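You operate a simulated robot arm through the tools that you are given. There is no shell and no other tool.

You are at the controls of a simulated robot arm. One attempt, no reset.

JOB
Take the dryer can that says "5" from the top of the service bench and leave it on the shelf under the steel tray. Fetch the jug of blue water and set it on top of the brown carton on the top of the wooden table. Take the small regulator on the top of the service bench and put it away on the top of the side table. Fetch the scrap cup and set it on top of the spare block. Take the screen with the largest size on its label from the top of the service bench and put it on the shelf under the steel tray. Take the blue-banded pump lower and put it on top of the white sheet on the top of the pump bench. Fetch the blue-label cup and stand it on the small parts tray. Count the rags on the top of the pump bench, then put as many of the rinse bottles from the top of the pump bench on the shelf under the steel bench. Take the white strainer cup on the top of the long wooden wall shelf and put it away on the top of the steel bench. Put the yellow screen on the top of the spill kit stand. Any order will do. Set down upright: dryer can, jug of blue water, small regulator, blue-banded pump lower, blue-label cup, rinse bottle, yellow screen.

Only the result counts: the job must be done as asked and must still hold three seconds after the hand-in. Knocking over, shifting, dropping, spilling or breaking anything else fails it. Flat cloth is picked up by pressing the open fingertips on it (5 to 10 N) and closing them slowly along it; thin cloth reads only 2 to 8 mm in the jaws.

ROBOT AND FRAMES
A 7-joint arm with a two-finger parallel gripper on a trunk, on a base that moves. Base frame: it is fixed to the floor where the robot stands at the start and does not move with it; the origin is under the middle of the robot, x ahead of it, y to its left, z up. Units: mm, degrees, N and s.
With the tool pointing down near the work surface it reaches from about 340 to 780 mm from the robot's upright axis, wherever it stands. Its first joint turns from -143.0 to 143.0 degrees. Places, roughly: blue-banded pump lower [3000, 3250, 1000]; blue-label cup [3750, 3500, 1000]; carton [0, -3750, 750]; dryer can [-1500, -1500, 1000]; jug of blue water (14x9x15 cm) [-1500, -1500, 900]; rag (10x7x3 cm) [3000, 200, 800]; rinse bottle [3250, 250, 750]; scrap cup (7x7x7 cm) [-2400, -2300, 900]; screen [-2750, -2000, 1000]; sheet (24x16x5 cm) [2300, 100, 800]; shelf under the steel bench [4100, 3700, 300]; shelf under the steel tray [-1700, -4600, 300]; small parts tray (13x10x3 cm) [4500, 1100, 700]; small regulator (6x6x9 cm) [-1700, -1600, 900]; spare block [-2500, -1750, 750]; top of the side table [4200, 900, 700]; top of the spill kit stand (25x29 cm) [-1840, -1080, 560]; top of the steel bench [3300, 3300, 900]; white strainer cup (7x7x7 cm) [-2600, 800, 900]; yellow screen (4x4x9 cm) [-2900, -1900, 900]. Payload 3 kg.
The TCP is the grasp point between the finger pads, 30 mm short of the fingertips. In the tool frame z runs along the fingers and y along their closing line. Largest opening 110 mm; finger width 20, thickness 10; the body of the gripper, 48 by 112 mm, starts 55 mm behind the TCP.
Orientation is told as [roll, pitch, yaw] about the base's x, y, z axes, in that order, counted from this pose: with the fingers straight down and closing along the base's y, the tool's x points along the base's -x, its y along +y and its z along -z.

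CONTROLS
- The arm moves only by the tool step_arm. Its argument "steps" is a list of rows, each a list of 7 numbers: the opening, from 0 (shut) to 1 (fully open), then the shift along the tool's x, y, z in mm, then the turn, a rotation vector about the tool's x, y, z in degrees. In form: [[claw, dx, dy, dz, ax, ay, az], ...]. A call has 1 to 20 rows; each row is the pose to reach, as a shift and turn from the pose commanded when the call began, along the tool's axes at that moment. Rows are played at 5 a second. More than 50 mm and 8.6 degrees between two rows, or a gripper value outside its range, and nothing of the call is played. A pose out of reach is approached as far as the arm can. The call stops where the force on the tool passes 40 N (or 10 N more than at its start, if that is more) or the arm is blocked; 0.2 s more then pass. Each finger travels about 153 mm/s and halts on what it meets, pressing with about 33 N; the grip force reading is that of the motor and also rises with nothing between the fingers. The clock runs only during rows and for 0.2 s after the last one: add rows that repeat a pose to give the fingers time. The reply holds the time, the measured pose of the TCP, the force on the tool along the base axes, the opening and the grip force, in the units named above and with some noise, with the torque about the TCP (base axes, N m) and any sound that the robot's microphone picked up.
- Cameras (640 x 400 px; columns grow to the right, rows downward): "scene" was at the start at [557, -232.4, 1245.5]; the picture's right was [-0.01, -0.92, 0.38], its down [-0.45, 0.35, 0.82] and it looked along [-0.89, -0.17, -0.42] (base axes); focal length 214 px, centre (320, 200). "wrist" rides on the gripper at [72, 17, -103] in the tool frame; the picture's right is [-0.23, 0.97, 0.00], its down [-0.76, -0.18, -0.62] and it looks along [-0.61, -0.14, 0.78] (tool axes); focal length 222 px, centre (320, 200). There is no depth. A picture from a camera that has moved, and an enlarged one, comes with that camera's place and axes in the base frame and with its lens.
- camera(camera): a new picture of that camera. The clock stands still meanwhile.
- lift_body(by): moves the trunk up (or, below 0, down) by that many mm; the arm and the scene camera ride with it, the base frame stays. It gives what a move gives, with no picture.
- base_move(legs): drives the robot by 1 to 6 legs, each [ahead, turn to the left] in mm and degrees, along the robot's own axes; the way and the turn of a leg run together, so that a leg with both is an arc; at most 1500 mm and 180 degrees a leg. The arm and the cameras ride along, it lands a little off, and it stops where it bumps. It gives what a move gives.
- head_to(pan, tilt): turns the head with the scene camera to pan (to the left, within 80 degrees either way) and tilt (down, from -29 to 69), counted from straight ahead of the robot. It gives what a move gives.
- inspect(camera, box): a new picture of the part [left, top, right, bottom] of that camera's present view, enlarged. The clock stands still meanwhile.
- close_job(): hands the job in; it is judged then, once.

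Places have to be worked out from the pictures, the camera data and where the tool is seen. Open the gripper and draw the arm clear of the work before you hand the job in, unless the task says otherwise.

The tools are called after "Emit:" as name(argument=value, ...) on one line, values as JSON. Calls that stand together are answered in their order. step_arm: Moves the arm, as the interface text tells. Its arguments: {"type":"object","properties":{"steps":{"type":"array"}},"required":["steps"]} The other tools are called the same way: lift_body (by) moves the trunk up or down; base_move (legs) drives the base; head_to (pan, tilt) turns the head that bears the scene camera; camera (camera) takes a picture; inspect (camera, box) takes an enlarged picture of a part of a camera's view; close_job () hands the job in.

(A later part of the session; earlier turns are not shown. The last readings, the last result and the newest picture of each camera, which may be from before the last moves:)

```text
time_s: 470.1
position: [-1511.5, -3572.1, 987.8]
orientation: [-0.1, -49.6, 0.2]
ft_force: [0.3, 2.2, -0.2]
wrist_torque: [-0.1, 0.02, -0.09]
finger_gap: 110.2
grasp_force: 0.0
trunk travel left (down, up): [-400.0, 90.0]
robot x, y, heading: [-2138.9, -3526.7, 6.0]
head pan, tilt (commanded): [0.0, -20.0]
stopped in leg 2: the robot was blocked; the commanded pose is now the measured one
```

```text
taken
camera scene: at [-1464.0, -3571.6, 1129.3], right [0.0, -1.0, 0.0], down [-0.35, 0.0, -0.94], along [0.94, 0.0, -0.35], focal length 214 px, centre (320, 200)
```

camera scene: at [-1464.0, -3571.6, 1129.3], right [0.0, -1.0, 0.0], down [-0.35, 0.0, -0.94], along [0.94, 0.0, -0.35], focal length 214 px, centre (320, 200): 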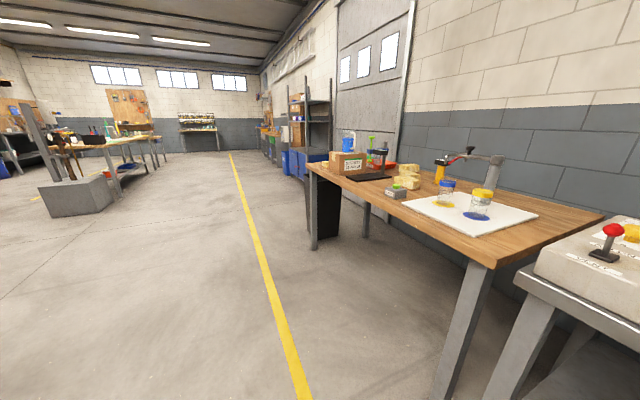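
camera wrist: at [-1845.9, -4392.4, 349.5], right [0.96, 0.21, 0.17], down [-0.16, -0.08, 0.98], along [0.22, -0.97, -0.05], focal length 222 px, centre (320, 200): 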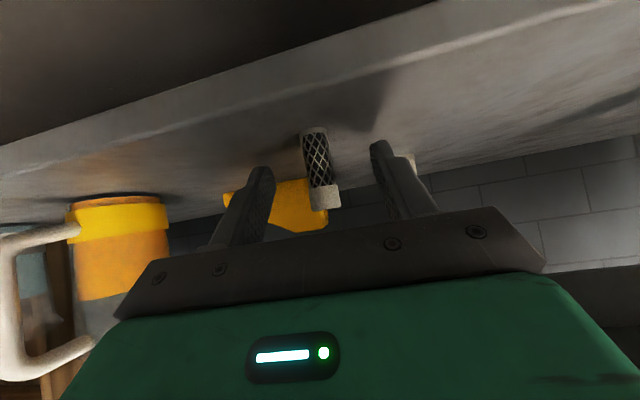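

The jug stands on the carton (seen ahead). I continue the drive to the south side of the service bench.

Emit:
base_move(legs=[[0, 37.7], [1196, 0]])

Emit:
base_move(legs=[[0, 35], [0, 34.7]])

Emit:
camera(camera="scene")

```text
time_s: 477.9
position: [-765.8, -2351.0, 988.2]
orientation: [0.0, -49.4, 37.9]
ft_force: [-0.6, -0.4, -0.1]
wrist_torque: [0.02, 0.02, 0.0]
finger_gap: 109.8
grasp_force: 0.0
trunk travel left (down, up): [-400.0, 90.0]
robot x, y, heading: [-1289.7, -2703.8, 44.4]
head pan, tilt (commanded): [0.0, -20.0]
```

```text
time_s: 481.6
position: [-1414.1, -2076.9, 989.7]
orientation: [-0.3, -49.5, 105.4]
ft_force: [-0.4, -0.3, -0.2]
wrist_torque: [-0.01, -0.06, -0.06]
finger_gap: 110.1
grasp_force: 0.1
trunk travel left (down, up): [-400.0, 90.0]
robot x, y, heading: [-1245.1, -2679.1, 113.5]
head pan, tilt (commanded): [0.0, -20.0]
stopped in leg 2: the robot was blocked; the commanded pose is now the measured one
```

```text
taken
camera scene: at [-1430.2, -2030.6, 1130.7], right [0.96, 0.26, 0.0], down [0.09, -0.34, -0.94], along [-0.25, 0.9, -0.35], focal length 214 px, centre (320, 200)
```

scene: 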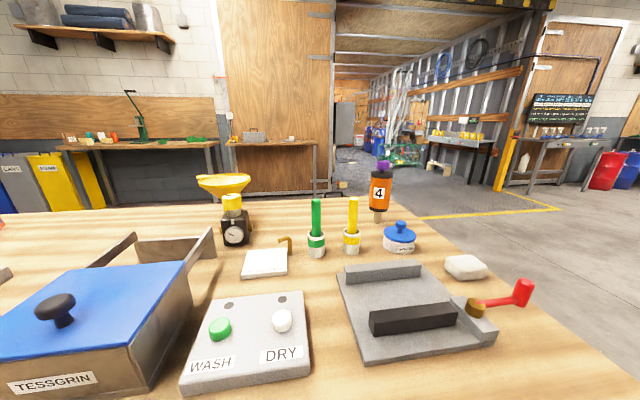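

Good view: the regulator (black block, yellow knob, gauge) is behind the drying plate. I zoom on it.

Emit:
inspect(camera="scene", box=[160, 160, 320, 290])

```text
3.08 times, centred on (240, 225) of scene
camera zoom: at [-1430.2, -2030.6, 1130.7], right [0.96, 0.26, 0.0], down [0.09, -0.34, -0.94], along [-0.25, 0.9, -0.35], focal length 660 px, centre (566, 123)
```

zoom: 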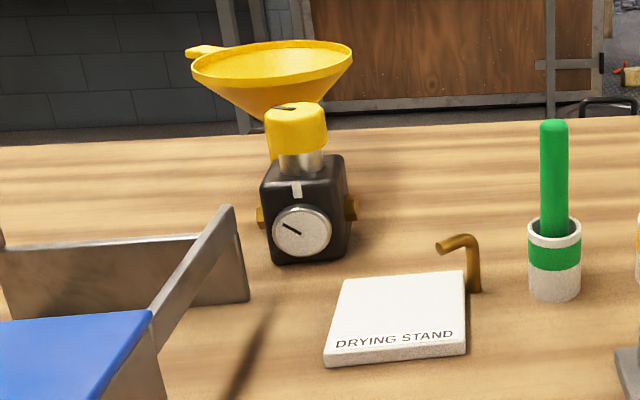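

The regulator stands ≈(-1750,-1635). I raise the hand above the brushes and drive 380 mm closer.

Emit:
step_arm(steps=[[1, -30, 0, -26, 0, 0, 0], [1, -61, 0, -52, 0, 0, 0]])

Emit:
base_move(legs=[[380, 0]])

Emit:
head_to(pan=0, tilt=0)

Emit:
camera(camera="scene")

```text
time_s: 482.2
position: [-1413.5, -2075.9, 1072.1]
orientation: [-0.1, -49.5, 105.2]
ft_force: [-0.9, 0.5, -0.2]
wrist_torque: [0.04, 0.0, 0.04]
finger_gap: 109.8
grasp_force: 0.0
trunk travel left (down, up): [-400.0, 90.0]
robot x, y, heading: [-1239.3, -2677.4, 113.5]
head pan, tilt (commanded): [0.0, -20.0]
```

```text
time_s: 484.6
position: [-1562.4, -1725.4, 1070.9]
orientation: [-0.1, -49.5, 105.1]
ft_force: [-0.6, 0.3, 0.9]
wrist_torque: [0.01, 0.01, 0.0]
finger_gap: 110.1
grasp_force: 0.2
trunk travel left (down, up): [-400.0, 90.0]
robot x, y, heading: [-1394.3, -2325.7, 113.3]
head pan, tilt (commanded): [0.0, -20.0]
```

```text
time_s: 485.4
position: [-1562.9, -1724.0, 1071.2]
orientation: [-0.1, -49.5, 105.2]
ft_force: [1.0, -0.3, -0.5]
wrist_torque: [-0.03, 0.0, 0.0]
finger_gap: 109.9
grasp_force: 0.0
trunk travel left (down, up): [-400.0, 90.0]
robot x, y, heading: [-1392.1, -2325.4, 113.2]
head pan, tilt (commanded): [0.0, 0.0]
```

```text
taken
camera scene: at [-1576.1, -1685.8, 1180.7], right [0.97, 0.26, 0.0], down [0.17, -0.63, -0.76], along [-0.2, 0.74, -0.65], focal length 214 px, centre (320, 200)
```

scene: 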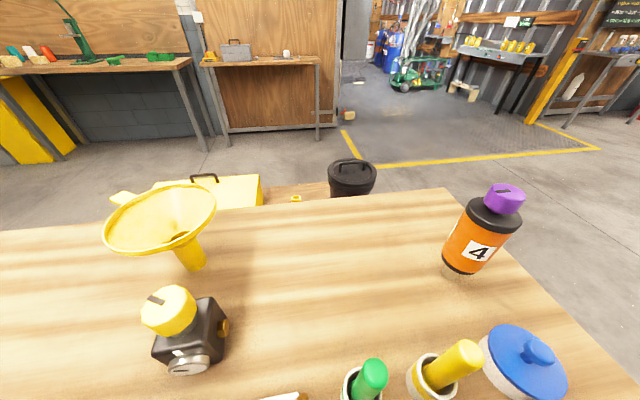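

Knob centre ≈(-1752,-1633), top z≈955. I turn the hand toward it (yaw 117°) and move to a pre-grasp point 100 mm short.

Emit:
step_arm(steps=[[1, 7, 34, 19, -2.3, -0.1, -2], [1, 14, 69, 38, -4.7, -0.25, -4], [1, 21, 103, 57, -7, -0.4, -6], [1, 28.4, 137.5, 76, -9.35, -0.5, -8], [1, 28.4, 137.5, 76, -9.35, -0.5, -8]])

Emit:
head_to(pan=0, tilt=25)

Emit:
camera(camera="scene")

Emit:
camera(camera="wrist")

```text
time_s: 486.6
position: [-1706.8, -1722.4, 1000.2]
orientation: [-0.1, -50.0, 117.5]
ft_force: [0.0, 0.4, 0.4]
wrist_torque: [0.02, 0.02, 0.01]
finger_gap: 110.0
grasp_force: 0.1
trunk travel left (down, up): [-400.0, 90.0]
robot x, y, heading: [-1394.0, -2331.2, 113.2]
head pan, tilt (commanded): [0.0, 0.0]
```

```text
time_s: 487.5
position: [-1705.3, -1722.7, 999.8]
orientation: [-0.2, -50.0, 117.5]
ft_force: [-0.8, 0.7, 0.6]
wrist_torque: [-0.01, 0.02, 0.01]
finger_gap: 110.2
grasp_force: 0.0
trunk travel left (down, up): [-400.0, 90.0]
robot x, y, heading: [-1390.9, -2326.8, 112.9]
head pan, tilt (commanded): [0.0, 25.0]
```

```text
taken
camera scene: at [-1715.6, -1708.9, 1077.1], right [0.89, 0.46, 0.0], down [0.42, -0.8, -0.42], along [-0.19, 0.38, -0.91], focal length 214 px, centre (320, 200)
```

scene: 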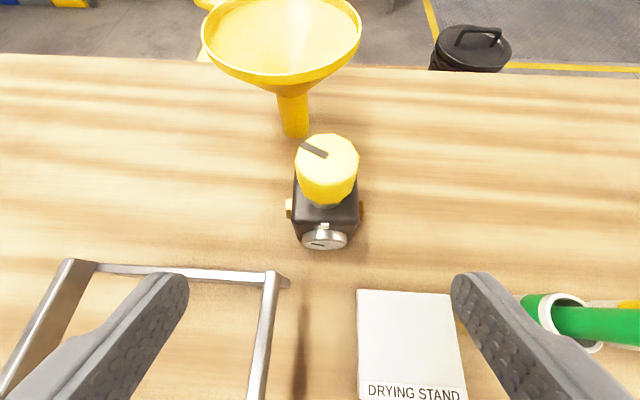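

```text
taken
camera wrist: at [-1661.9, -1841.5, 1010.1], right [-0.93, -0.32, 0.17], down [0.15, 0.09, 0.98], along [-0.33, 0.94, -0.04], focal length 222 px, centre (320, 200)
```

wrist: 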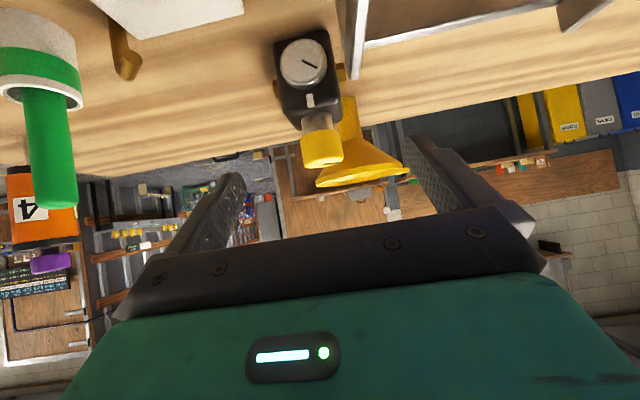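

The knob is well lined up (axis ≈(-1752,-1628)). I advance to it at z≈945.

Emit:
step_arm(steps=[[0.8, -6, -1, 28, 0, 0, 0], [0.8, -12, -2, 56, 0, 0, 0], [0.8, -18, -2.5, 85, 0, 0, 0], [0.8, -23.3, -2.5, 113, 0, 0, 0], [0.8, -23.3, -2.5, 113, 0, 0, 0]])

Emit:
camera(camera="scene")

Emit:
camera(camera="wrist")

```text
time_s: 488.7
position: [-1750.9, -1630.0, 944.5]
orientation: [-0.2, -50.0, 117.4]
ft_force: [0.5, 0.1, 0.1]
wrist_torque: [0.03, 0.0, 0.02]
finger_gap: 87.9
grasp_force: 0.0
trunk travel left (down, up): [-400.0, 90.0]
robot x, y, heading: [-1393.3, -2330.4, 113.1]
head pan, tilt (commanded): [0.0, 25.0]
```

```text
taken
camera scene: at [-1760.6, -1616.7, 1022.2], right [0.89, 0.46, 0.0], down [0.42, -0.8, -0.42], along [-0.19, 0.38, -0.91], focal length 214 px, centre (320, 200)
```

scene: 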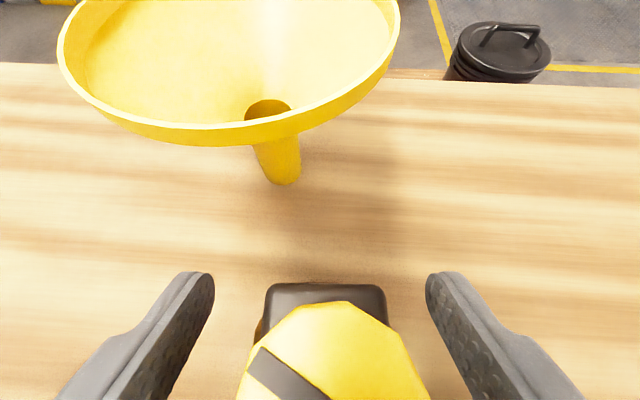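

```text
taken
camera wrist: at [-1706.9, -1749.2, 955.4], right [-0.93, -0.32, 0.17], down [0.15, 0.09, 0.98], along [-0.33, 0.94, -0.04], focal length 222 px, centre (320, 200)
```

wrist: 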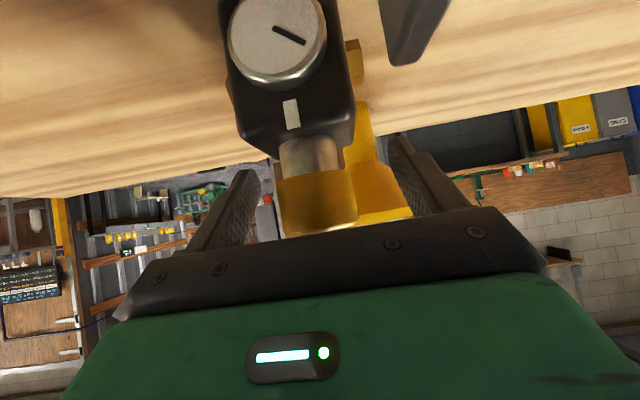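

The knob is between the fingers, tips above the block. I close.

Emit:
step_arm(steps=[[0.65, 0, -3, 0, 0, 0, 0], [0.55, 0, -3, 0, 0, 0, 0], [0.45, 0, -3, 0, 0, 0, 0], [0.35, 0, -3, 0, 0, 0, 0], [0.3, 0, -3, 0, 0, 0, 0], [0.3, 0, -3, 0, 0, 0, 0]])

Emit:
camera(camera="wrist")

```text
time_s: 490.1
position: [-1748.2, -1629.3, 944.6]
orientation: [-0.3, -50.0, 117.5]
ft_force: [1.1, 1.8, 2.4]
wrist_torque: [0.2, -0.19, 0.07]
finger_gap: 55.5
grasp_force: 32.6
trunk travel left (down, up): [-400.0, 90.0]
robot x, y, heading: [-1392.9, -2328.8, 113.1]
head pan, tilt (commanded): [0.0, 25.0]
```

```text
taken
camera wrist: at [-1703.9, -1748.1, 955.6], right [-0.93, -0.32, 0.17], down [0.15, 0.09, 0.98], along [-0.33, 0.94, -0.04], focal length 222 px, centre (320, 200)
```

wrist: 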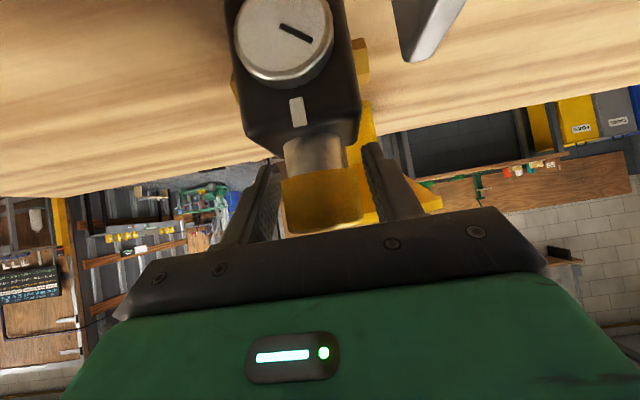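

Gap reads 55.5 mm. I zoom to see what the fingers are actually holding.

Emit:
inspect(camera="wrist", box=[210, 60, 430, 240])

Emit:
inspect(camera="scene", box=[180, 240, 480, 400])

```text
2.22 times, centred on (320, 150) of wrist
camera zoom: at [-1703.9, -1748.1, 955.6], right [-0.93, -0.32, 0.17], down [0.15, 0.09, 0.98], along [-0.33, 0.94, -0.04], focal length 494 px, centre (320, 311)
```

zoom: 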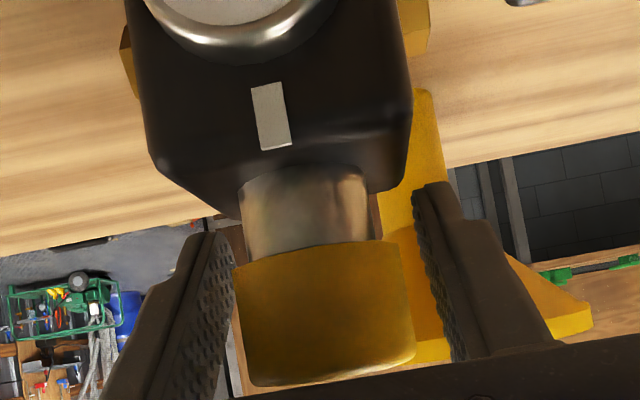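

```text
2.13 times, centred on (330, 320) of scene
camera zoom: at [-1757.6, -1615.6, 1022.6], right [0.89, 0.46, 0.0], down [0.42, -0.8, -0.42], along [-0.19, 0.38, -0.91], focal length 458 px, centre (299, -56)
```

zoom: 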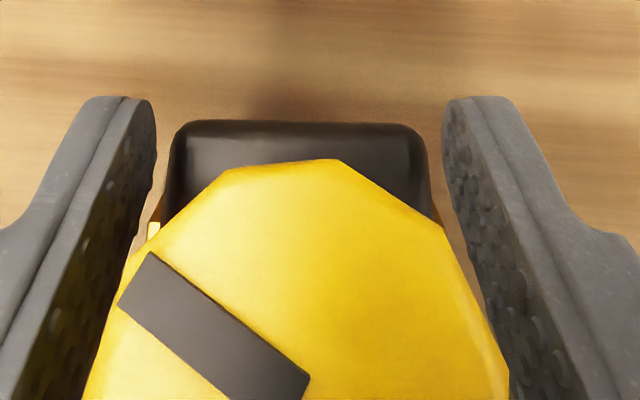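

The octagonal knob sits ~10 mm behind the TCP, at the rear of the pads. I open, back up 12 mm, and close again for a centred grip.

Emit:
step_arm(steps=[[0.7, 0, 0, 0, 0, 0, 0], [0.8, 0, 0, 0, 0, 0, 0], [0.8, 4, 0, -5, 0, 0, 0], [0.8, 7.7, 0, -9.2, 0, 0, 0], [0.8, 7.7, 0, -9.2, 0, 0, 0]])

Emit:
inspect(camera="scene", box=[180, 240, 480, 400])

```text
time_s: 491.3
position: [-1741.5, -1639.9, 944.5]
orientation: [-0.2, -50.0, 117.5]
ft_force: [0.1, -0.6, 0.0]
wrist_torque: [-0.01, 0.02, -0.02]
finger_gap: 87.8
grasp_force: 0.1
trunk travel left (down, up): [-400.0, 90.0]
robot x, y, heading: [-1394.2, -2325.2, 113.1]
head pan, tilt (commanded): [0.0, 25.0]
```

```text
2.13 times, centred on (330, 320) of scene
camera zoom: at [-1752.0, -1626.7, 1022.3], right [0.89, 0.46, 0.0], down [0.42, -0.81, -0.42], along [-0.19, 0.38, -0.91], focal length 458 px, centre (299, -56)
```

zoom: 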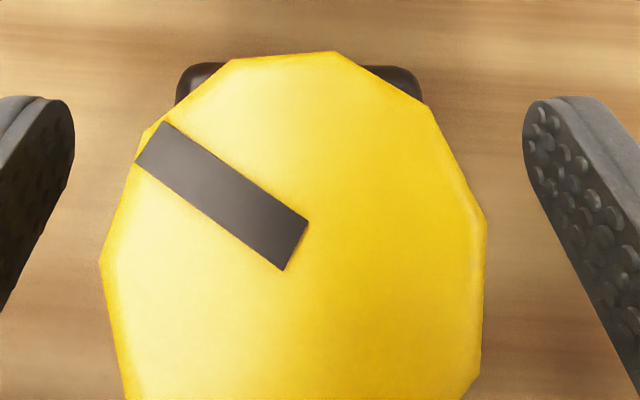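

Knob (Ø≈47) now centred ~5 mm ahead of the TCP. I close again.

Emit:
step_arm(steps=[[0.65, 0, 3, 0, 0, 0, 0], [0.55, 0, 3, 0, 0, 0, 0], [0.45, 0, 3, 0, 0, 0, 0], [0.35, 0, 3, 0, 0, 0, 0], [0.3, 0, 3, 0, 0, 0, 0], [0.3, 0, 3, 0, 0, 0, 0]])

Emit:
inspect(camera="scene", box=[180, 240, 480, 400])

Emit:
inspect(camera="wrist", box=[210, 60, 430, 240])

```text
time_s: 492.7
position: [-1745.5, -1641.6, 944.1]
orientation: [-0.2, -50.0, 117.5]
ft_force: [-1.1, -0.2, -0.5]
wrist_torque: [-0.03, 0.17, 0.02]
finger_gap: 55.7
grasp_force: 33.0
trunk travel left (down, up): [-400.0, 90.0]
robot x, y, heading: [-1395.8, -2323.5, 113.2]
head pan, tilt (commanded): [0.0, 25.0]
```

```text
2.13 times, centred on (330, 320) of scene
camera zoom: at [-1754.8, -1628.2, 1022.6], right [0.89, 0.46, 0.0], down [0.42, -0.8, -0.42], along [-0.19, 0.38, -0.91], focal length 458 px, centre (299, -56)
```

zoom: 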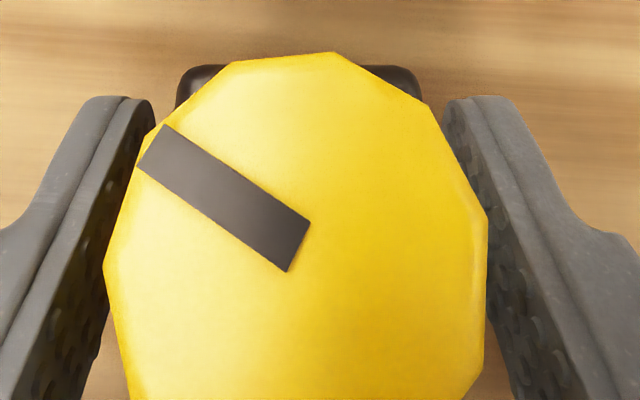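

```text
2.22 times, centred on (320, 150) of wrist
camera zoom: at [-1701.1, -1760.7, 955.7], right [-0.93, -0.32, 0.17], down [0.15, 0.09, 0.98], along [-0.33, 0.94, -0.04], focal length 494 px, centre (320, 311)
```

zoom: 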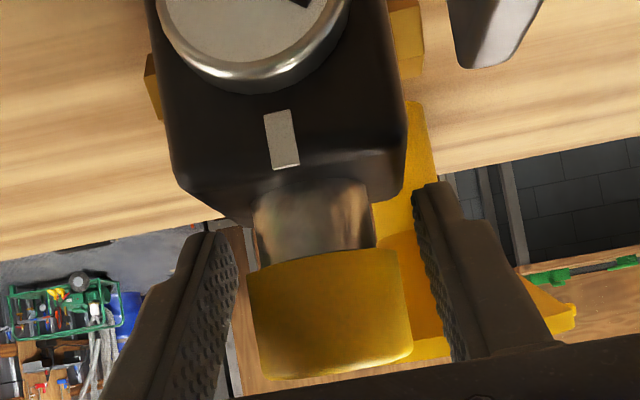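

The fingers seem stopped by the regulator's (slightly wider) contact hull. I test-lift by 10 mm to check the hold.

Emit:
step_arm(steps=[[0.3, -2, 0, -1.7, 0, 0, 0], [0.3, -5, 0, -4, 0, 0, 0], [0.3, -9, 0, -7.5, 0, 0, 0], [0.3, -9, 0, -7.5, 0, 0, 0]])

Emit:
inspect(camera="wrist", box=[150, 0, 450, 240])

```text
time_s: 493.7
position: [-1744.7, -1640.7, 956.5]
orientation: [-0.2, -50.0, 117.5]
ft_force: [0.2, -0.3, -3.2]
wrist_torque: [-0.06, 0.01, 0.0]
finger_gap: 55.4
grasp_force: 33.3
trunk travel left (down, up): [-400.0, 90.0]
robot x, y, heading: [-1392.8, -2329.0, 113.1]
head pan, tilt (commanded): [0.0, 25.0]
```

```text
1.67 times, centred on (300, 120) of wrist
camera zoom: at [-1701.0, -1760.6, 967.1], right [-0.93, -0.32, 0.17], down [0.15, 0.09, 0.98], along [-0.33, 0.94, -0.04], focal length 370 px, centre (353, 333)
```

zoom: 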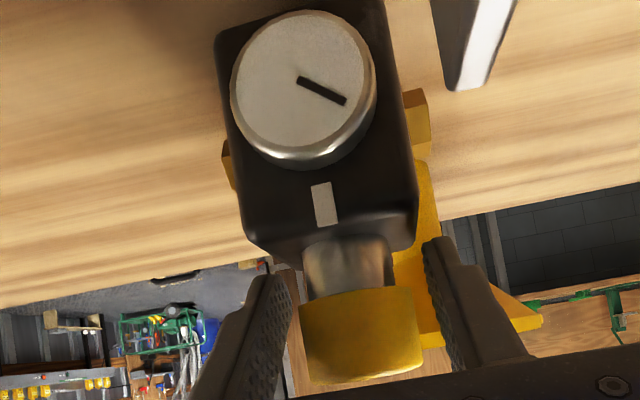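

It lifts (≈0.3 kg) and holds steadily. I raise it well clear.

Emit:
step_arm(steps=[[0.3, -15, 0, -12, 0, 0, 0], [0.3, -40, 0, -33, 0, 0, 0], [0.3, -68, 0, -57, 0, 0, 0], [0.3, -96, 0, -80, 0, 0, 0], [0.3, -115, 0, -96, 0, 0, 0], [0.3, -115, 0, -96, 0, 0, 0]])

Emit:
camera(camera="wrist")

Emit:
camera(camera="scene")

```text
time_s: 495.1
position: [-1745.4, -1641.5, 1107.0]
orientation: [-0.2, -50.0, 117.5]
ft_force: [-1.2, -0.5, -2.3]
wrist_torque: [-0.06, 0.01, 0.0]
finger_gap: 55.5
grasp_force: 33.7
trunk travel left (down, up): [-400.0, 90.0]
robot x, y, heading: [-1391.7, -2327.5, 113.2]
head pan, tilt (commanded): [0.0, 25.0]
```

```text
taken
camera wrist: at [-1702.2, -1761.0, 1117.3], right [-0.93, -0.32, 0.17], down [0.15, 0.09, 0.98], along [-0.33, 0.94, -0.04], focal length 222 px, centre (320, 200)
```

wrist: 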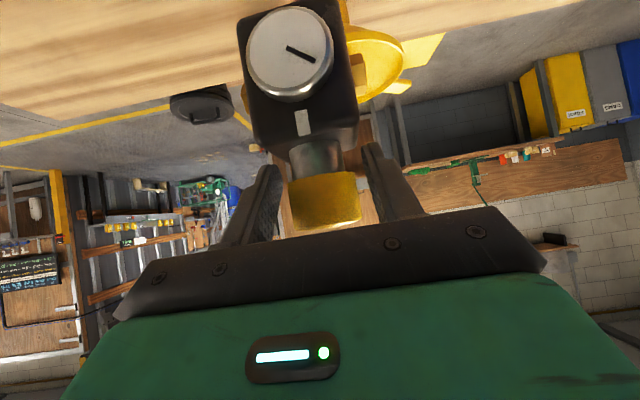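

```text
taken
camera scene: at [-1756.0, -1628.4, 1184.1], right [0.89, 0.46, 0.0], down [0.42, -0.81, -0.42], along [-0.19, 0.38, -0.91], focal length 214 px, centre (320, 200)
```

scene: 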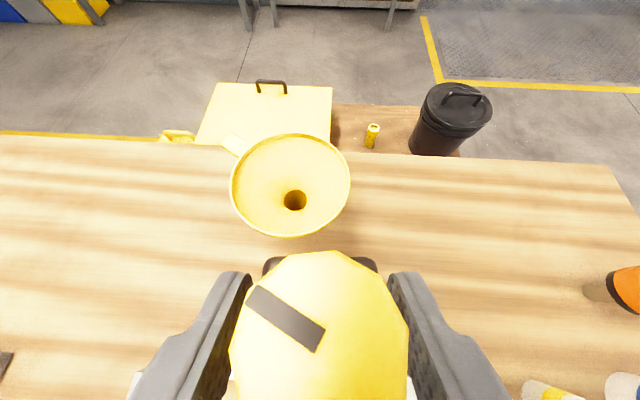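

The regulator is held well. I retract the arm, back away from the bench and start the long drive east toward the side table.

Emit:
step_arm(steps=[[0.3, 24, 0, -29, 0, 0, 0], [0.3, 48, 0, -57, 0, 0, 0], [0.3, 72, 0, -86, 0, 0, 0], [0.3, 96, 0, -115, 0, 0, 0]])

Emit:
base_move(legs=[[-300, 0], [0, -41], [0, -40.3], [1045, 0], [1044, 0]])

Emit:
head_to(pan=40, tilt=-25)

Emit:
camera(camera="scene")

```text
time_s: 496.1
position: [-1676.7, -1774.9, 1107.8]
orientation: [-0.2, -50.1, 117.4]
ft_force: [0.3, 1.1, -4.5]
wrist_torque: [-0.03, -0.07, 0.01]
finger_gap: 55.6
grasp_force: 33.2
trunk travel left (down, up): [-400.0, 90.0]
robot x, y, heading: [-1395.8, -2330.9, 113.3]
head pan, tilt (commanded): [0.0, 25.0]
```

```text
time_s: 501.9
position: [-792.3, -2203.5, 1108.7]
orientation: [0.3, -50.1, 39.5]
ft_force: [0.6, -2.5, -2.9]
wrist_torque: [0.03, 0.08, 0.04]
finger_gap: 55.5
grasp_force: 32.7
trunk travel left (down, up): [-400.0, 90.0]
robot x, y, heading: [-1304.9, -2554.9, 33.7]
head pan, tilt (commanded): [0.0, 25.0]
stopped in leg 3: the robot was blocked; the commanded pose is now the measured one
```

```text
time_s: 503.1
position: [-791.8, -2202.0, 1108.7]
orientation: [0.0, -50.0, 39.7]
ft_force: [0.4, 0.4, -4.4]
wrist_torque: [-0.04, 0.0, -0.06]
finger_gap: 55.8
grasp_force: 34.0
trunk travel left (down, up): [-400.0, 90.0]
robot x, y, heading: [-1305.4, -2551.0, 33.8]
head pan, tilt (commanded): [40.0, -25.0]
```

```text
taken
camera scene: at [-797.1, -2145.1, 1268.0], right [0.87, -0.27, -0.41], down [-0.43, 0.0, -0.9], along [0.25, 0.96, -0.12], focal length 214 px, centre (320, 200)
```

scene: 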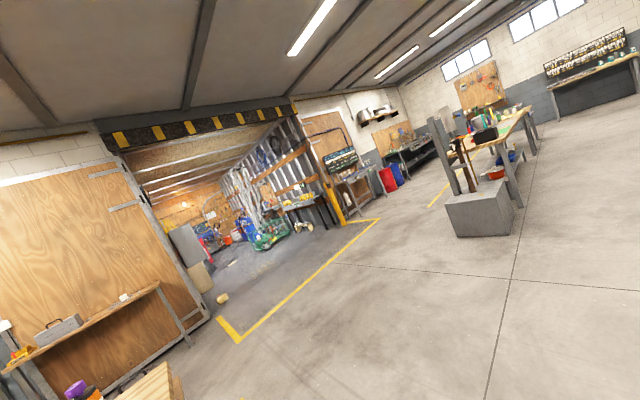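

Continuing the drive east in long straight legs.

Emit:
base_move(legs=[[1045, -3.5], [1045, 0], [0, -25.5]])

Emit:
base_move(legs=[[1250, 0], [1250, 0]])

Emit:
camera(camera="scene")

```text
time_s: 514.8
position: [1096.6, -1407.8, 1108.3]
orientation: [0.1, -50.0, 10.9]
ft_force: [0.2, -0.3, -3.6]
wrist_torque: [0.01, 0.0, 0.02]
finger_gap: 55.5
grasp_force: 32.8
trunk travel left (down, up): [-400.0, 90.0]
robot x, y, heading: [472.9, -1450.3, 5.0]
head pan, tilt (commanded): [40.0, -25.0]
```

```text
time_s: 527.0
position: [3600.5, -1199.3, 1108.6]
orientation: [0.1, -50.0, 10.7]
ft_force: [-0.1, -0.7, -3.2]
wrist_torque: [-0.01, 0.07, -0.01]
finger_gap: 55.5
grasp_force: 32.6
trunk travel left (down, up): [-400.0, 90.0]
robot x, y, heading: [2979.2, -1243.9, 4.8]
head pan, tilt (commanded): [40.0, -25.0]
```

```text
taken
camera scene: at [3622.9, -1148.6, 1268.5], right [0.63, -0.66, -0.41], down [-0.38, 0.2, -0.9], along [0.68, 0.72, -0.12], focal length 214 px, centre (320, 200)
```

scene: 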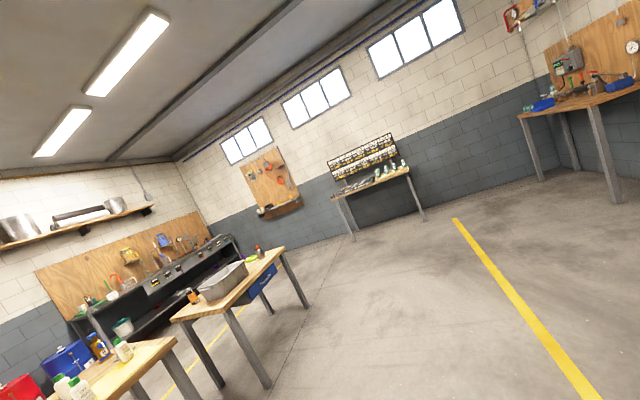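

The side table (with a grey tub and blue drawer) is visible at left-centre. I zoom in on it.

Emit:
inspect(camera="scene", box=[150, 220, 330, 330])

Emit:
inspect(camera="scene", box=[30, 190, 250, 330])

```text
3.56 times, centred on (240, 275) of scene
camera zoom: at [3622.9, -1148.6, 1268.5], right [0.63, -0.66, -0.41], down [-0.38, 0.2, -0.9], along [0.68, 0.72, -0.12], focal length 763 px, centre (604, -67)
```

zoom: 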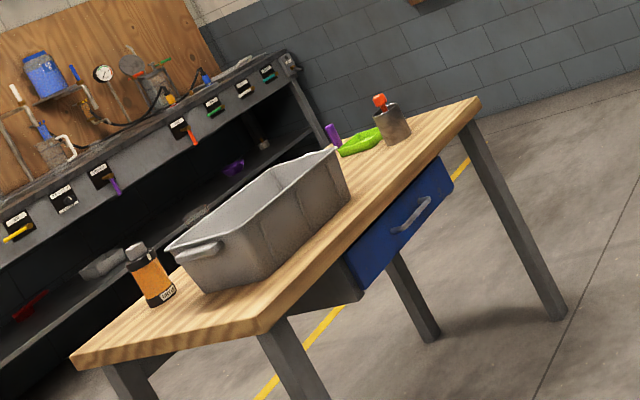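

```text
2.86 times, centred on (140, 260) of scene
camera zoom: at [3622.9, -1148.6, 1268.5], right [0.63, -0.66, -0.41], down [-0.38, 0.2, -0.9], along [0.68, 0.72, -0.12], focal length 613 px, centre (834, 29)
```

zoom: 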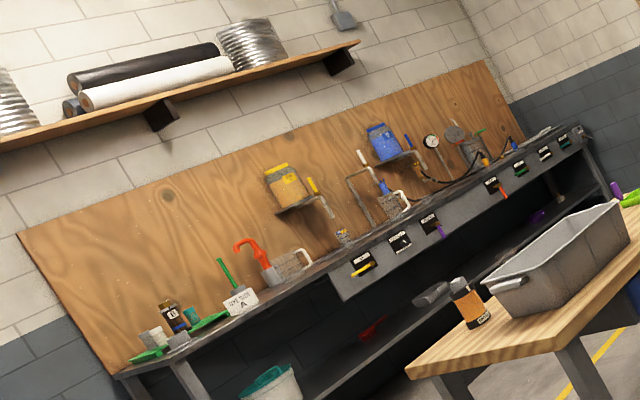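

The side table: corners ≈(3680,1011), (3908,460), (4747,841), top z≈700, free area on its south-east part. I drive around to its SE side.

Emit:
base_move(legs=[[0, 28.5], [1090, 0], [1086, 0]])

Emit:
base_move(legs=[[0, 40], [0, 40]])

Emit:
head_to(pan=30, tilt=-20)

Emit:
camera(camera="scene")

```text
time_s: 539.3
position: [5318.9, 317.0, 1108.6]
orientation: [0.1, -50.1, 40.1]
ft_force: [-0.7, -0.4, -2.9]
wrist_torque: [0.0, 0.02, -0.01]
finger_gap: 55.7
grasp_force: 32.8
trunk travel left (down, up): [-400.0, 90.0]
robot x, y, heading: [4795.4, -26.0, 34.0]
head pan, tilt (commanded): [40.0, -25.0]
```

```text
time_s: 543.4
position: [4577.2, 564.4, 1110.6]
orientation: [-0.3, -50.0, 117.7]
ft_force: [-1.6, -0.8, -2.9]
wrist_torque: [0.01, -0.06, -0.06]
finger_gap: 55.3
grasp_force: 33.1
trunk travel left (down, up): [-400.0, 90.0]
robot x, y, heading: [4848.0, 4.3, 113.2]
head pan, tilt (commanded): [40.0, -25.0]
stopped in leg 2: the robot was blocked; the commanded pose is now the measured one
```

```text
time_s: 544.1
position: [4578.6, 566.3, 1110.0]
orientation: [-0.1, -50.0, 117.5]
ft_force: [1.3, -0.6, -3.2]
wrist_torque: [-0.01, -0.04, -0.01]
finger_gap: 55.6
grasp_force: 33.1
trunk travel left (down, up): [-400.0, 90.0]
robot x, y, heading: [4847.8, -2.1, 113.4]
head pan, tilt (commanded): [30.0, -20.0]
```

```text
taken
camera scene: at [4523.3, 583.5, 1258.1], right [0.59, 0.74, -0.32], down [0.02, -0.41, -0.91], along [-0.8, 0.53, -0.26], focal length 214 px, centre (320, 200)
```

scene: 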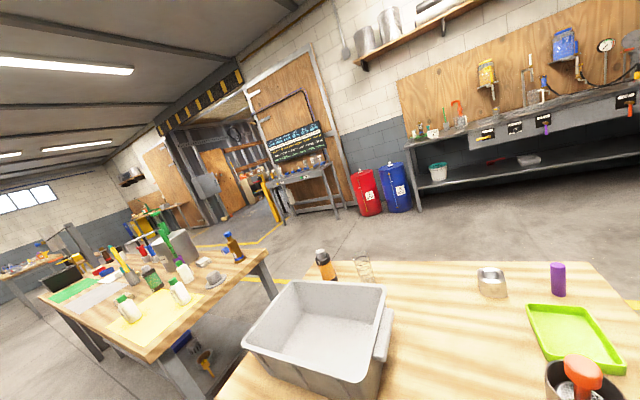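

I see the small parts tray (green), free wood around (4360,880). I drive 380 mm closer and position the regulator above the free spot.

Emit:
base_move(legs=[[380, 0]])

Emit:
camera(camera="wrist")

```text
time_s: 546.5
position: [4430.7, 918.9, 1111.2]
orientation: [-0.1, -50.1, 117.2]
ft_force: [0.4, -0.3, -3.6]
wrist_torque: [-0.04, 0.01, 0.04]
finger_gap: 55.7
grasp_force: 32.5
trunk travel left (down, up): [-400.0, 90.0]
robot x, y, heading: [4694.3, 352.5, 112.9]
head pan, tilt (commanded): [30.0, -20.0]
```

```text
taken
camera wrist: at [4473.9, 799.6, 1120.9], right [-0.93, -0.31, 0.17], down [0.15, 0.09, 0.98], along [-0.32, 0.95, -0.04], focal length 222 px, centre (320, 200)
```

wrist: 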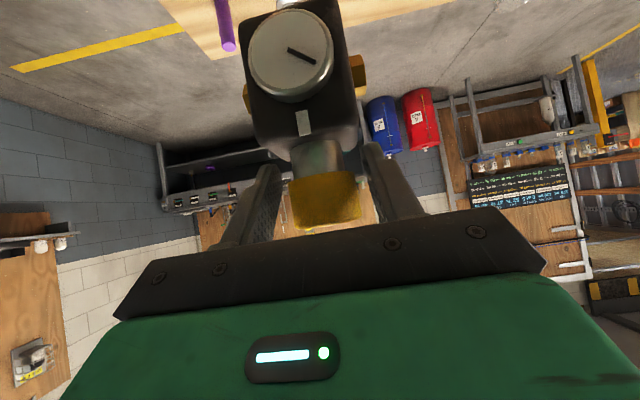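

I shift the hand left over the free spot, then lower the trunk by 200 mm and look.

Emit:
step_arm(steps=[[0.3, 3, 39, -3, 0, 0, 0], [0.3, 5.7, 78.8, -6.7, 0, 0, 0], [0.3, 5.7, 78.8, -6.7, 0, 0, 0]])

Emit:
lift_body(by=-200)

Emit:
head_to(pan=0, tilt=25)

Emit:
camera(camera="scene")

Emit:
camera(camera="wrist")

```text
time_s: 547.3
position: [4364.3, 874.4, 1111.2]
orientation: [-0.1, -50.0, 117.1]
ft_force: [-0.3, 0.3, -3.6]
wrist_torque: [-0.04, -0.06, -0.02]
finger_gap: 55.4
grasp_force: 33.2
trunk travel left (down, up): [-400.0, 90.0]
robot x, y, heading: [4698.4, 352.2, 113.0]
head pan, tilt (commanded): [30.0, -20.0]
```

```text
time_s: 549.5
position: [4363.2, 874.9, 911.5]
orientation: [0.0, -50.1, 117.1]
ft_force: [-0.2, -0.7, -2.9]
wrist_torque: [-0.04, -0.04, 0.03]
finger_gap: 55.3
grasp_force: 33.0
trunk travel left (down, up): [-200.0, 290.0]
robot x, y, heading: [4697.7, 348.8, 112.9]
head pan, tilt (commanded): [30.0, -20.0]
```

```text
time_s: 550.6
position: [4363.2, 875.1, 910.4]
orientation: [-0.1, -50.0, 117.2]
ft_force: [0.0, -0.6, -3.0]
wrist_torque: [-0.06, -0.03, -0.02]
finger_gap: 55.5
grasp_force: 33.1
trunk travel left (down, up): [-200.0, 290.0]
robot x, y, heading: [4697.3, 352.3, 112.9]
head pan, tilt (commanded): [0.0, 25.0]
```

```text
taken
camera scene: at [4354.0, 888.2, 988.6], right [0.89, 0.46, 0.0], down [0.41, -0.81, -0.42], along [-0.19, 0.38, -0.91], focal length 214 px, centre (320, 200)
```

scene: 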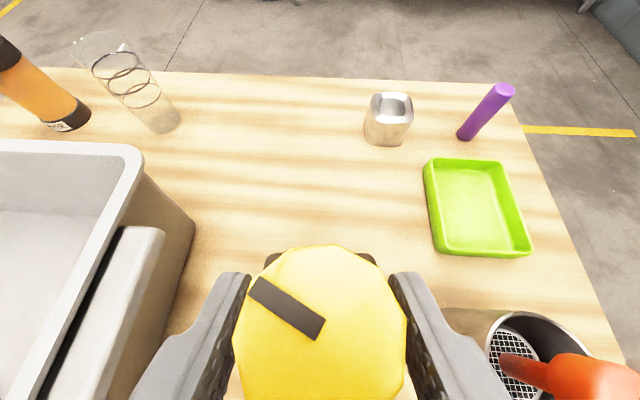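

```text
taken
camera wrist: at [4407.1, 755.4, 921.6], right [-0.93, -0.31, 0.17], down [0.15, 0.09, 0.98], along [-0.32, 0.95, -0.04], focal length 222 px, centre (320, 200)
```

wrist: 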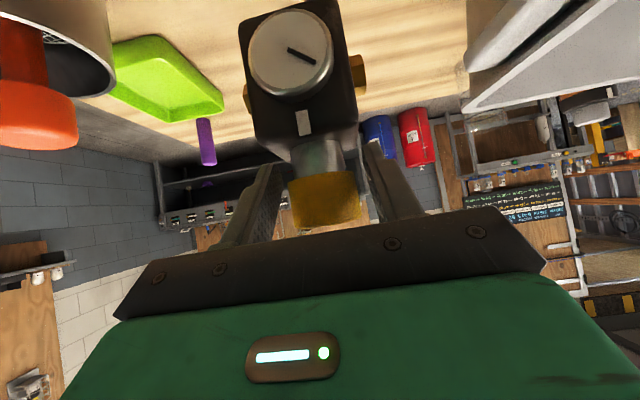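

The spot is clear all round. I lower the regulator to just above the table.

Emit:
step_arm(steps=[[0.3, 25, 0, 21, 0, 0, 0], [0.3, 50, 0, 42, 0, 0, 0], [0.3, 70, 0, 58.7, 0, 0, 0], [0.3, 82, 0, 68.8, 0, 0, 0], [0.3, 82, 0, 68.8, 0, 0, 0]])

Emit:
camera(camera="wrist")

```text
time_s: 551.8
position: [4363.0, 875.3, 806.9]
orientation: [0.0, -50.5, 117.1]
ft_force: [-5.4, 6.5, 25.6]
wrist_torque: [0.61, 0.38, -0.02]
finger_gap: 55.6
grasp_force: 32.9
trunk travel left (down, up): [-200.0, 290.0]
robot x, y, heading: [4698.2, 353.6, 113.2]
head pan, tilt (commanded): [0.0, 25.0]
```

```text
taken
camera wrist: at [4406.5, 755.8, 815.9], right [-0.93, -0.31, 0.18], down [0.16, 0.08, 0.98], along [-0.32, 0.95, -0.03], focal length 222 px, centre (320, 200)
```

wrist: 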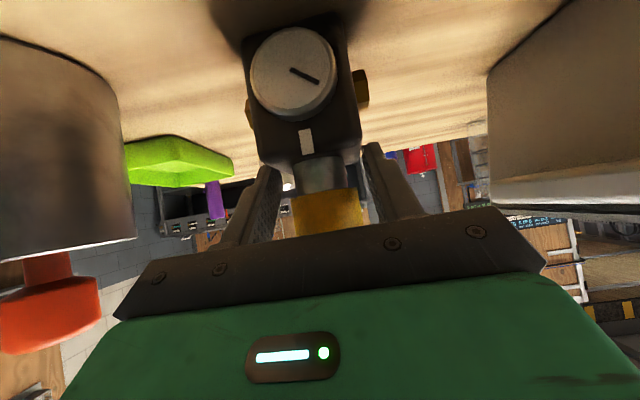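

Contact is already there (25 N, table ≈z 714). I ease up to unload.

Emit:
step_arm(steps=[[0.3, -1.5, 0, -1.3, 0, 0, 0], [0.3, -2, 0, -1.7, 0, 0, 0], [0.3, -2, 0, -1.7, 0, 0, 0]])

Emit:
inspect(camera="wrist", box=[200, 0, 420, 200])

```text
time_s: 552.6
position: [4365.1, 874.5, 806.2]
orientation: [0.0, -50.0, 117.2]
ft_force: [-3.9, 0.7, 6.8]
wrist_torque: [0.39, 0.43, 0.14]
finger_gap: 55.1
grasp_force: 33.6
trunk travel left (down, up): [-200.0, 290.0]
robot x, y, heading: [4696.8, 350.6, 112.9]
head pan, tilt (commanded): [0.0, 25.0]
```

```text
2.00 times, centred on (310, 100) of wrist
camera zoom: at [4407.5, 754.8, 816.8], right [-0.93, -0.31, 0.17], down [0.15, 0.09, 0.98], along [-0.32, 0.95, -0.04], focal length 444 px, centre (340, 400)
```

zoom: 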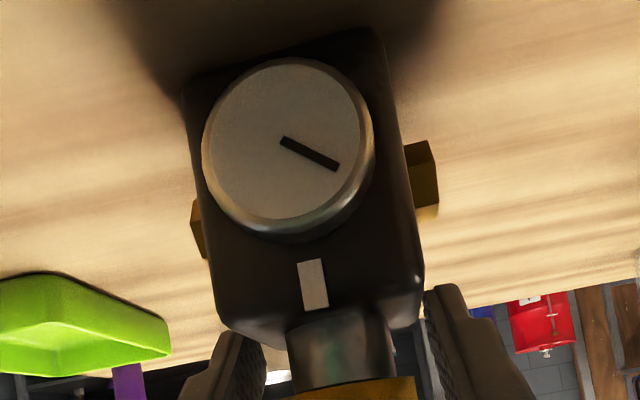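

It looks seated and upright. I open slowly, then retreat backward.

Emit:
step_arm(steps=[[0.51, 0, 0, 0, 0, 0, 0], [0.53, 0, 0, 0, 0, 0, 0], [0.57, 0, 0, 0, 0, 0, 0], [0.65, 0, 0, 0, 0, 0, 0], [0.8, 0, 0, 0, 0, 0, 0], [1, 0, 0, 0, 0, 0, 0]])

Emit:
camera(camera="wrist")

```text
time_s: 554.0
position: [4363.5, 875.1, 807.1]
orientation: [-0.1, -50.1, 117.0]
ft_force: [-0.2, -0.2, 0.4]
wrist_torque: [0.03, -0.01, -0.01]
finger_gap: 109.9
grasp_force: 0.0
trunk travel left (down, up): [-200.0, 290.0]
robot x, y, heading: [4698.0, 351.1, 112.9]
head pan, tilt (commanded): [0.0, 25.0]
```

```text
taken
camera wrist: at [4407.2, 755.5, 817.2], right [-0.93, -0.31, 0.17], down [0.15, 0.09, 0.98], along [-0.32, 0.95, -0.04], focal length 222 px, centre (320, 200)
```

wrist: 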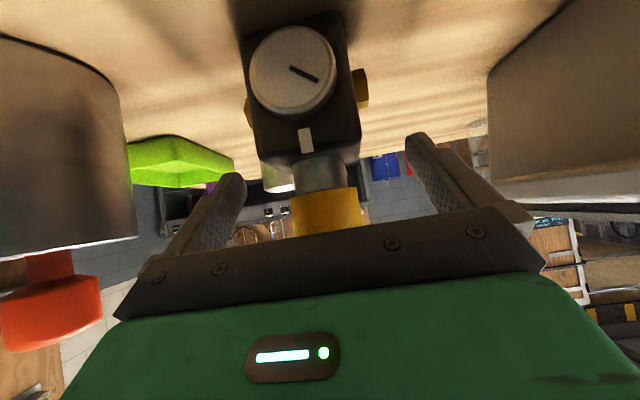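

It stands free. I withdraw along the tool axis (back and up).

Emit:
step_arm(steps=[[1, 0, 0, -35, 0, 0, 0], [1, 0, 0, -75, 0, 0, 0], [1, 0, 0, -115, 0, 0, 0], [1, -30, 0, -145, 0, 0, 0]])

Emit:
lift_body(by=200)

Emit:
camera(camera="scene")

```text
time_s: 555.0
position: [4398.5, 810.7, 929.5]
orientation: [0.0, -49.9, 117.1]
ft_force: [0.7, 1.9, 0.1]
wrist_torque: [-0.07, 0.08, 0.06]
finger_gap: 109.5
grasp_force: 0.0
out of reach, approached as far as the arm can: row 2, 3, 4
trunk travel left (down, up): [-200.0, 290.0]
robot x, y, heading: [4694.6, 351.9, 113.1]
head pan, tilt (commanded): [0.0, 25.0]
```

```text
time_s: 557.2
position: [4397.7, 811.0, 1128.4]
orientation: [-0.1, -50.0, 117.0]
ft_force: [-0.4, 0.0, -0.2]
wrist_torque: [0.0, -0.02, -0.02]
finger_gap: 110.0
grasp_force: 0.1
trunk travel left (down, up): [-400.0, 90.0]
robot x, y, heading: [4696.3, 352.5, 113.0]
head pan, tilt (commanded): [0.0, 25.0]
```

```text
taken
camera scene: at [4388.1, 824.4, 1206.0], right [0.89, 0.45, 0.0], down [0.41, -0.81, -0.42], along [-0.19, 0.38, -0.91], focal length 214 px, centre (320, 200)
```

scene: 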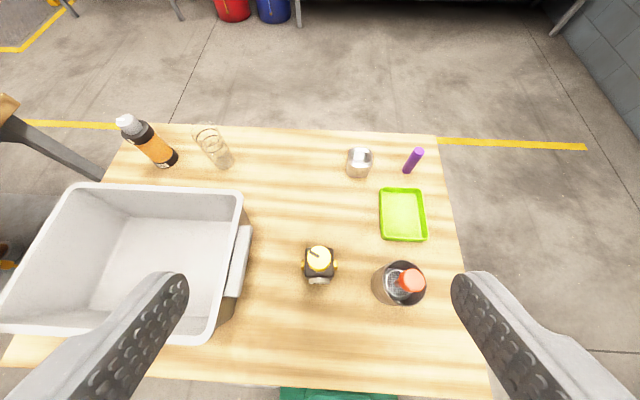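

The regulator stands on the side table. Next I go to the south side of the pump bench to look at rags and rinse bottles.

Emit:
base_move(legs=[[-300, 0], [0, 45], [0, 44.5]])

Emit:
base_move(legs=[[820, 0], [815, 0]])

Emit:
head_to(pan=-60, tilt=-5)

Emit:
camera(camera="scene")

```text
time_s: 563.2
position: [4328.3, -190.3, 1128.9]
orientation: [-0.2, -49.9, -157.5]
ft_force: [0.8, -0.4, 0.4]
wrist_torque: [0.09, 0.04, -0.08]
finger_gap: 109.9
grasp_force: 0.0
trunk travel left (down, up): [-400.0, 90.0]
robot x, y, heading: [4791.3, 119.0, -159.8]
head pan, tilt (commanded): [0.0, 25.0]
stopped in leg 3: the robot was blocked; the commanded pose is now the measured one
```

```text
time_s: 571.6
position: [2805.8, -769.9, 1128.7]
orientation: [-0.1, -49.8, -156.8]
ft_force: [-0.7, 0.0, 1.4]
wrist_torque: [0.01, 0.0, -0.02]
finger_gap: 110.0
grasp_force: 0.2
trunk travel left (down, up): [-400.0, 90.0]
robot x, y, heading: [3268.8, -455.4, -159.1]
head pan, tilt (commanded): [0.0, 25.0]
```

```text
time_s: 572.9
position: [2804.7, -770.8, 1129.5]
orientation: [-0.1, -50.0, -156.8]
ft_force: [-0.2, 0.1, -0.6]
wrist_torque: [0.01, 0.0, -0.02]
finger_gap: 110.1
grasp_force: 0.1
trunk travel left (down, up): [-400.0, 90.0]
robot x, y, heading: [3267.8, -456.6, -159.1]
head pan, tilt (commanded): [-60.0, -5.0]
```

```text
taken
camera scene: at [2763.8, -705.6, 1274.9], right [0.41, 0.72, 0.56], down [0.53, 0.31, -0.79], along [-0.74, 0.62, -0.25], focal length 214 px, centre (320, 200)
```

scene: 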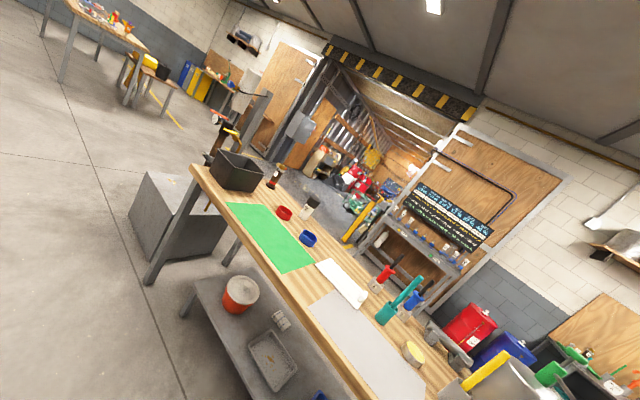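

I turn to face the bench for a proper look.

Emit:
base_move(legs=[[0, -43.5], [0, -43.4]])

Emit:
head_to(pan=0, tilt=0)

Emit:
camera(camera="scene")

Emit:
head_to(pan=40, tilt=5)

Emit:
camera(camera="scene")

```text
time_s: 577.1
position: [2897.2, -27.5, 1131.5]
orientation: [0.2, -50.0, 119.8]
ft_force: [0.8, 0.4, -0.4]
wrist_torque: [-0.06, 0.09, 0.06]
finger_gap: 110.3
grasp_force: 0.0
trunk travel left (down, up): [-400.0, 90.0]
robot x, y, heading: [3221.7, -475.0, 116.1]
head pan, tilt (commanded): [-60.0, -5.0]
stopped in leg 2: the robot was blocked; the commanded pose is now the measured one
```

```text
time_s: 578.5
position: [2895.6, -28.4, 1131.2]
orientation: [0.0, -50.0, 120.0]
ft_force: [-0.6, 0.6, 1.0]
wrist_torque: [-0.02, -0.02, 0.01]
finger_gap: 110.0
grasp_force: 0.1
trunk travel left (down, up): [-400.0, 90.0]
robot x, y, heading: [3221.6, -474.4, 116.3]
head pan, tilt (commanded): [0.0, 0.0]
```

```text
taken
camera scene: at [2873.0, 6.2, 1240.6], right [0.87, 0.5, 0.0], down [0.32, -0.56, -0.77], along [-0.38, 0.66, -0.64], focal length 214 px, centre (320, 200)
```

scene: 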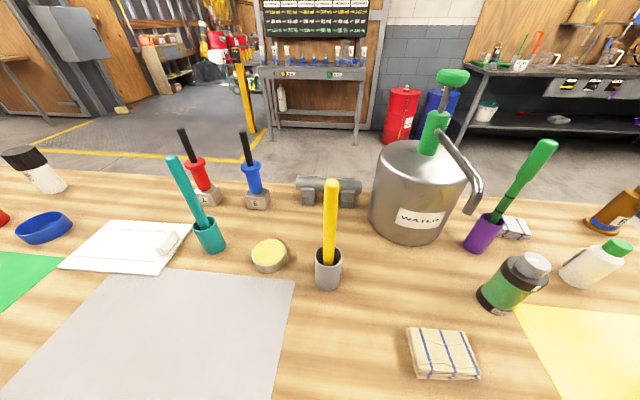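

```text
time_s: 579.5
position: [2896.0, -28.2, 1131.0]
orientation: [0.0, -50.0, 119.9]
ft_force: [-0.6, -0.2, -1.0]
wrist_torque: [0.0, -0.02, -0.06]
finger_gap: 109.9
grasp_force: 0.1
trunk travel left (down, up): [-400.0, 90.0]
robot x, y, heading: [3221.8, -475.2, 116.3]
head pan, tilt (commanded): [40.0, 5.0]
```

```text
taken
camera scene: at [2832.0, -40.7, 1247.0], right [0.42, 0.81, -0.41], down [0.39, -0.57, -0.72], along [-0.82, 0.14, -0.56], focal length 214 px, centre (320, 200)
```

scene: 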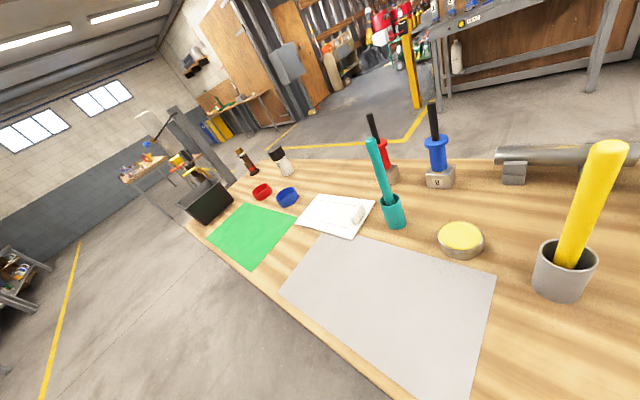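

I see a striped folded rag near the front and another further back. I look at the east half of the bench.

Emit:
head_to(pan=-40, tilt=5)

Emit:
camera(camera="scene")

Emit:
head_to(pan=-15, tilt=10)

Emit:
camera(camera="scene")

```text
time_s: 581.0
position: [2896.6, -28.3, 1131.5]
orientation: [0.1, -49.9, 120.0]
ft_force: [-0.4, 0.7, 0.3]
wrist_torque: [-0.01, -0.01, -0.02]
finger_gap: 109.9
grasp_force: 0.0
trunk travel left (down, up): [-400.0, 90.0]
robot x, y, heading: [3224.1, -477.9, 116.3]
head pan, tilt (commanded): [-40.0, 5.0]
```

```text
taken
camera scene: at [2934.1, 18.3, 1246.9], right [0.91, -0.04, 0.41], down [0.3, -0.63, -0.72], along [0.29, 0.78, -0.56], focal length 214 px, centre (320, 200)
```

scene: 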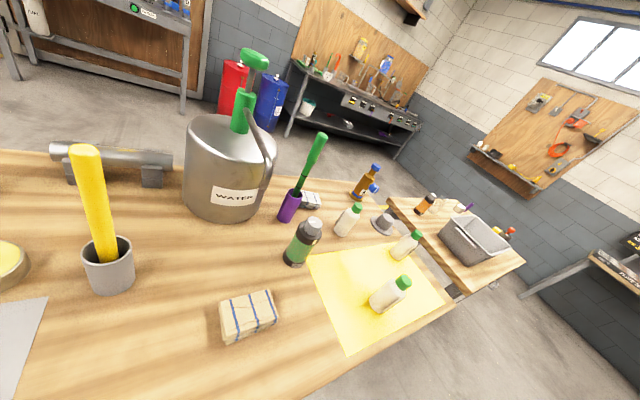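

```text
time_s: 581.9
position: [2896.0, -28.1, 1130.5]
orientation: [0.0, -50.0, 119.9]
ft_force: [0.8, 0.2, -0.1]
wrist_torque: [-0.01, -0.01, -0.02]
finger_gap: 109.9
grasp_force: 0.1
trunk travel left (down, up): [-400.0, 90.0]
robot x, y, heading: [3224.9, -475.5, 116.1]
head pan, tilt (commanded): [-15.0, 10.0]
```

```text
taken
camera scene: at [2899.1, 9.2, 1228.4], right [0.94, 0.31, 0.17], down [0.34, -0.68, -0.65], along [-0.09, 0.66, -0.74], focal length 214 px, centre (320, 200)
```

scene: 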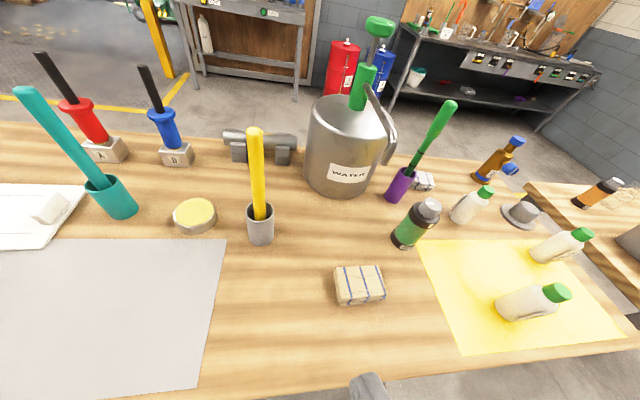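

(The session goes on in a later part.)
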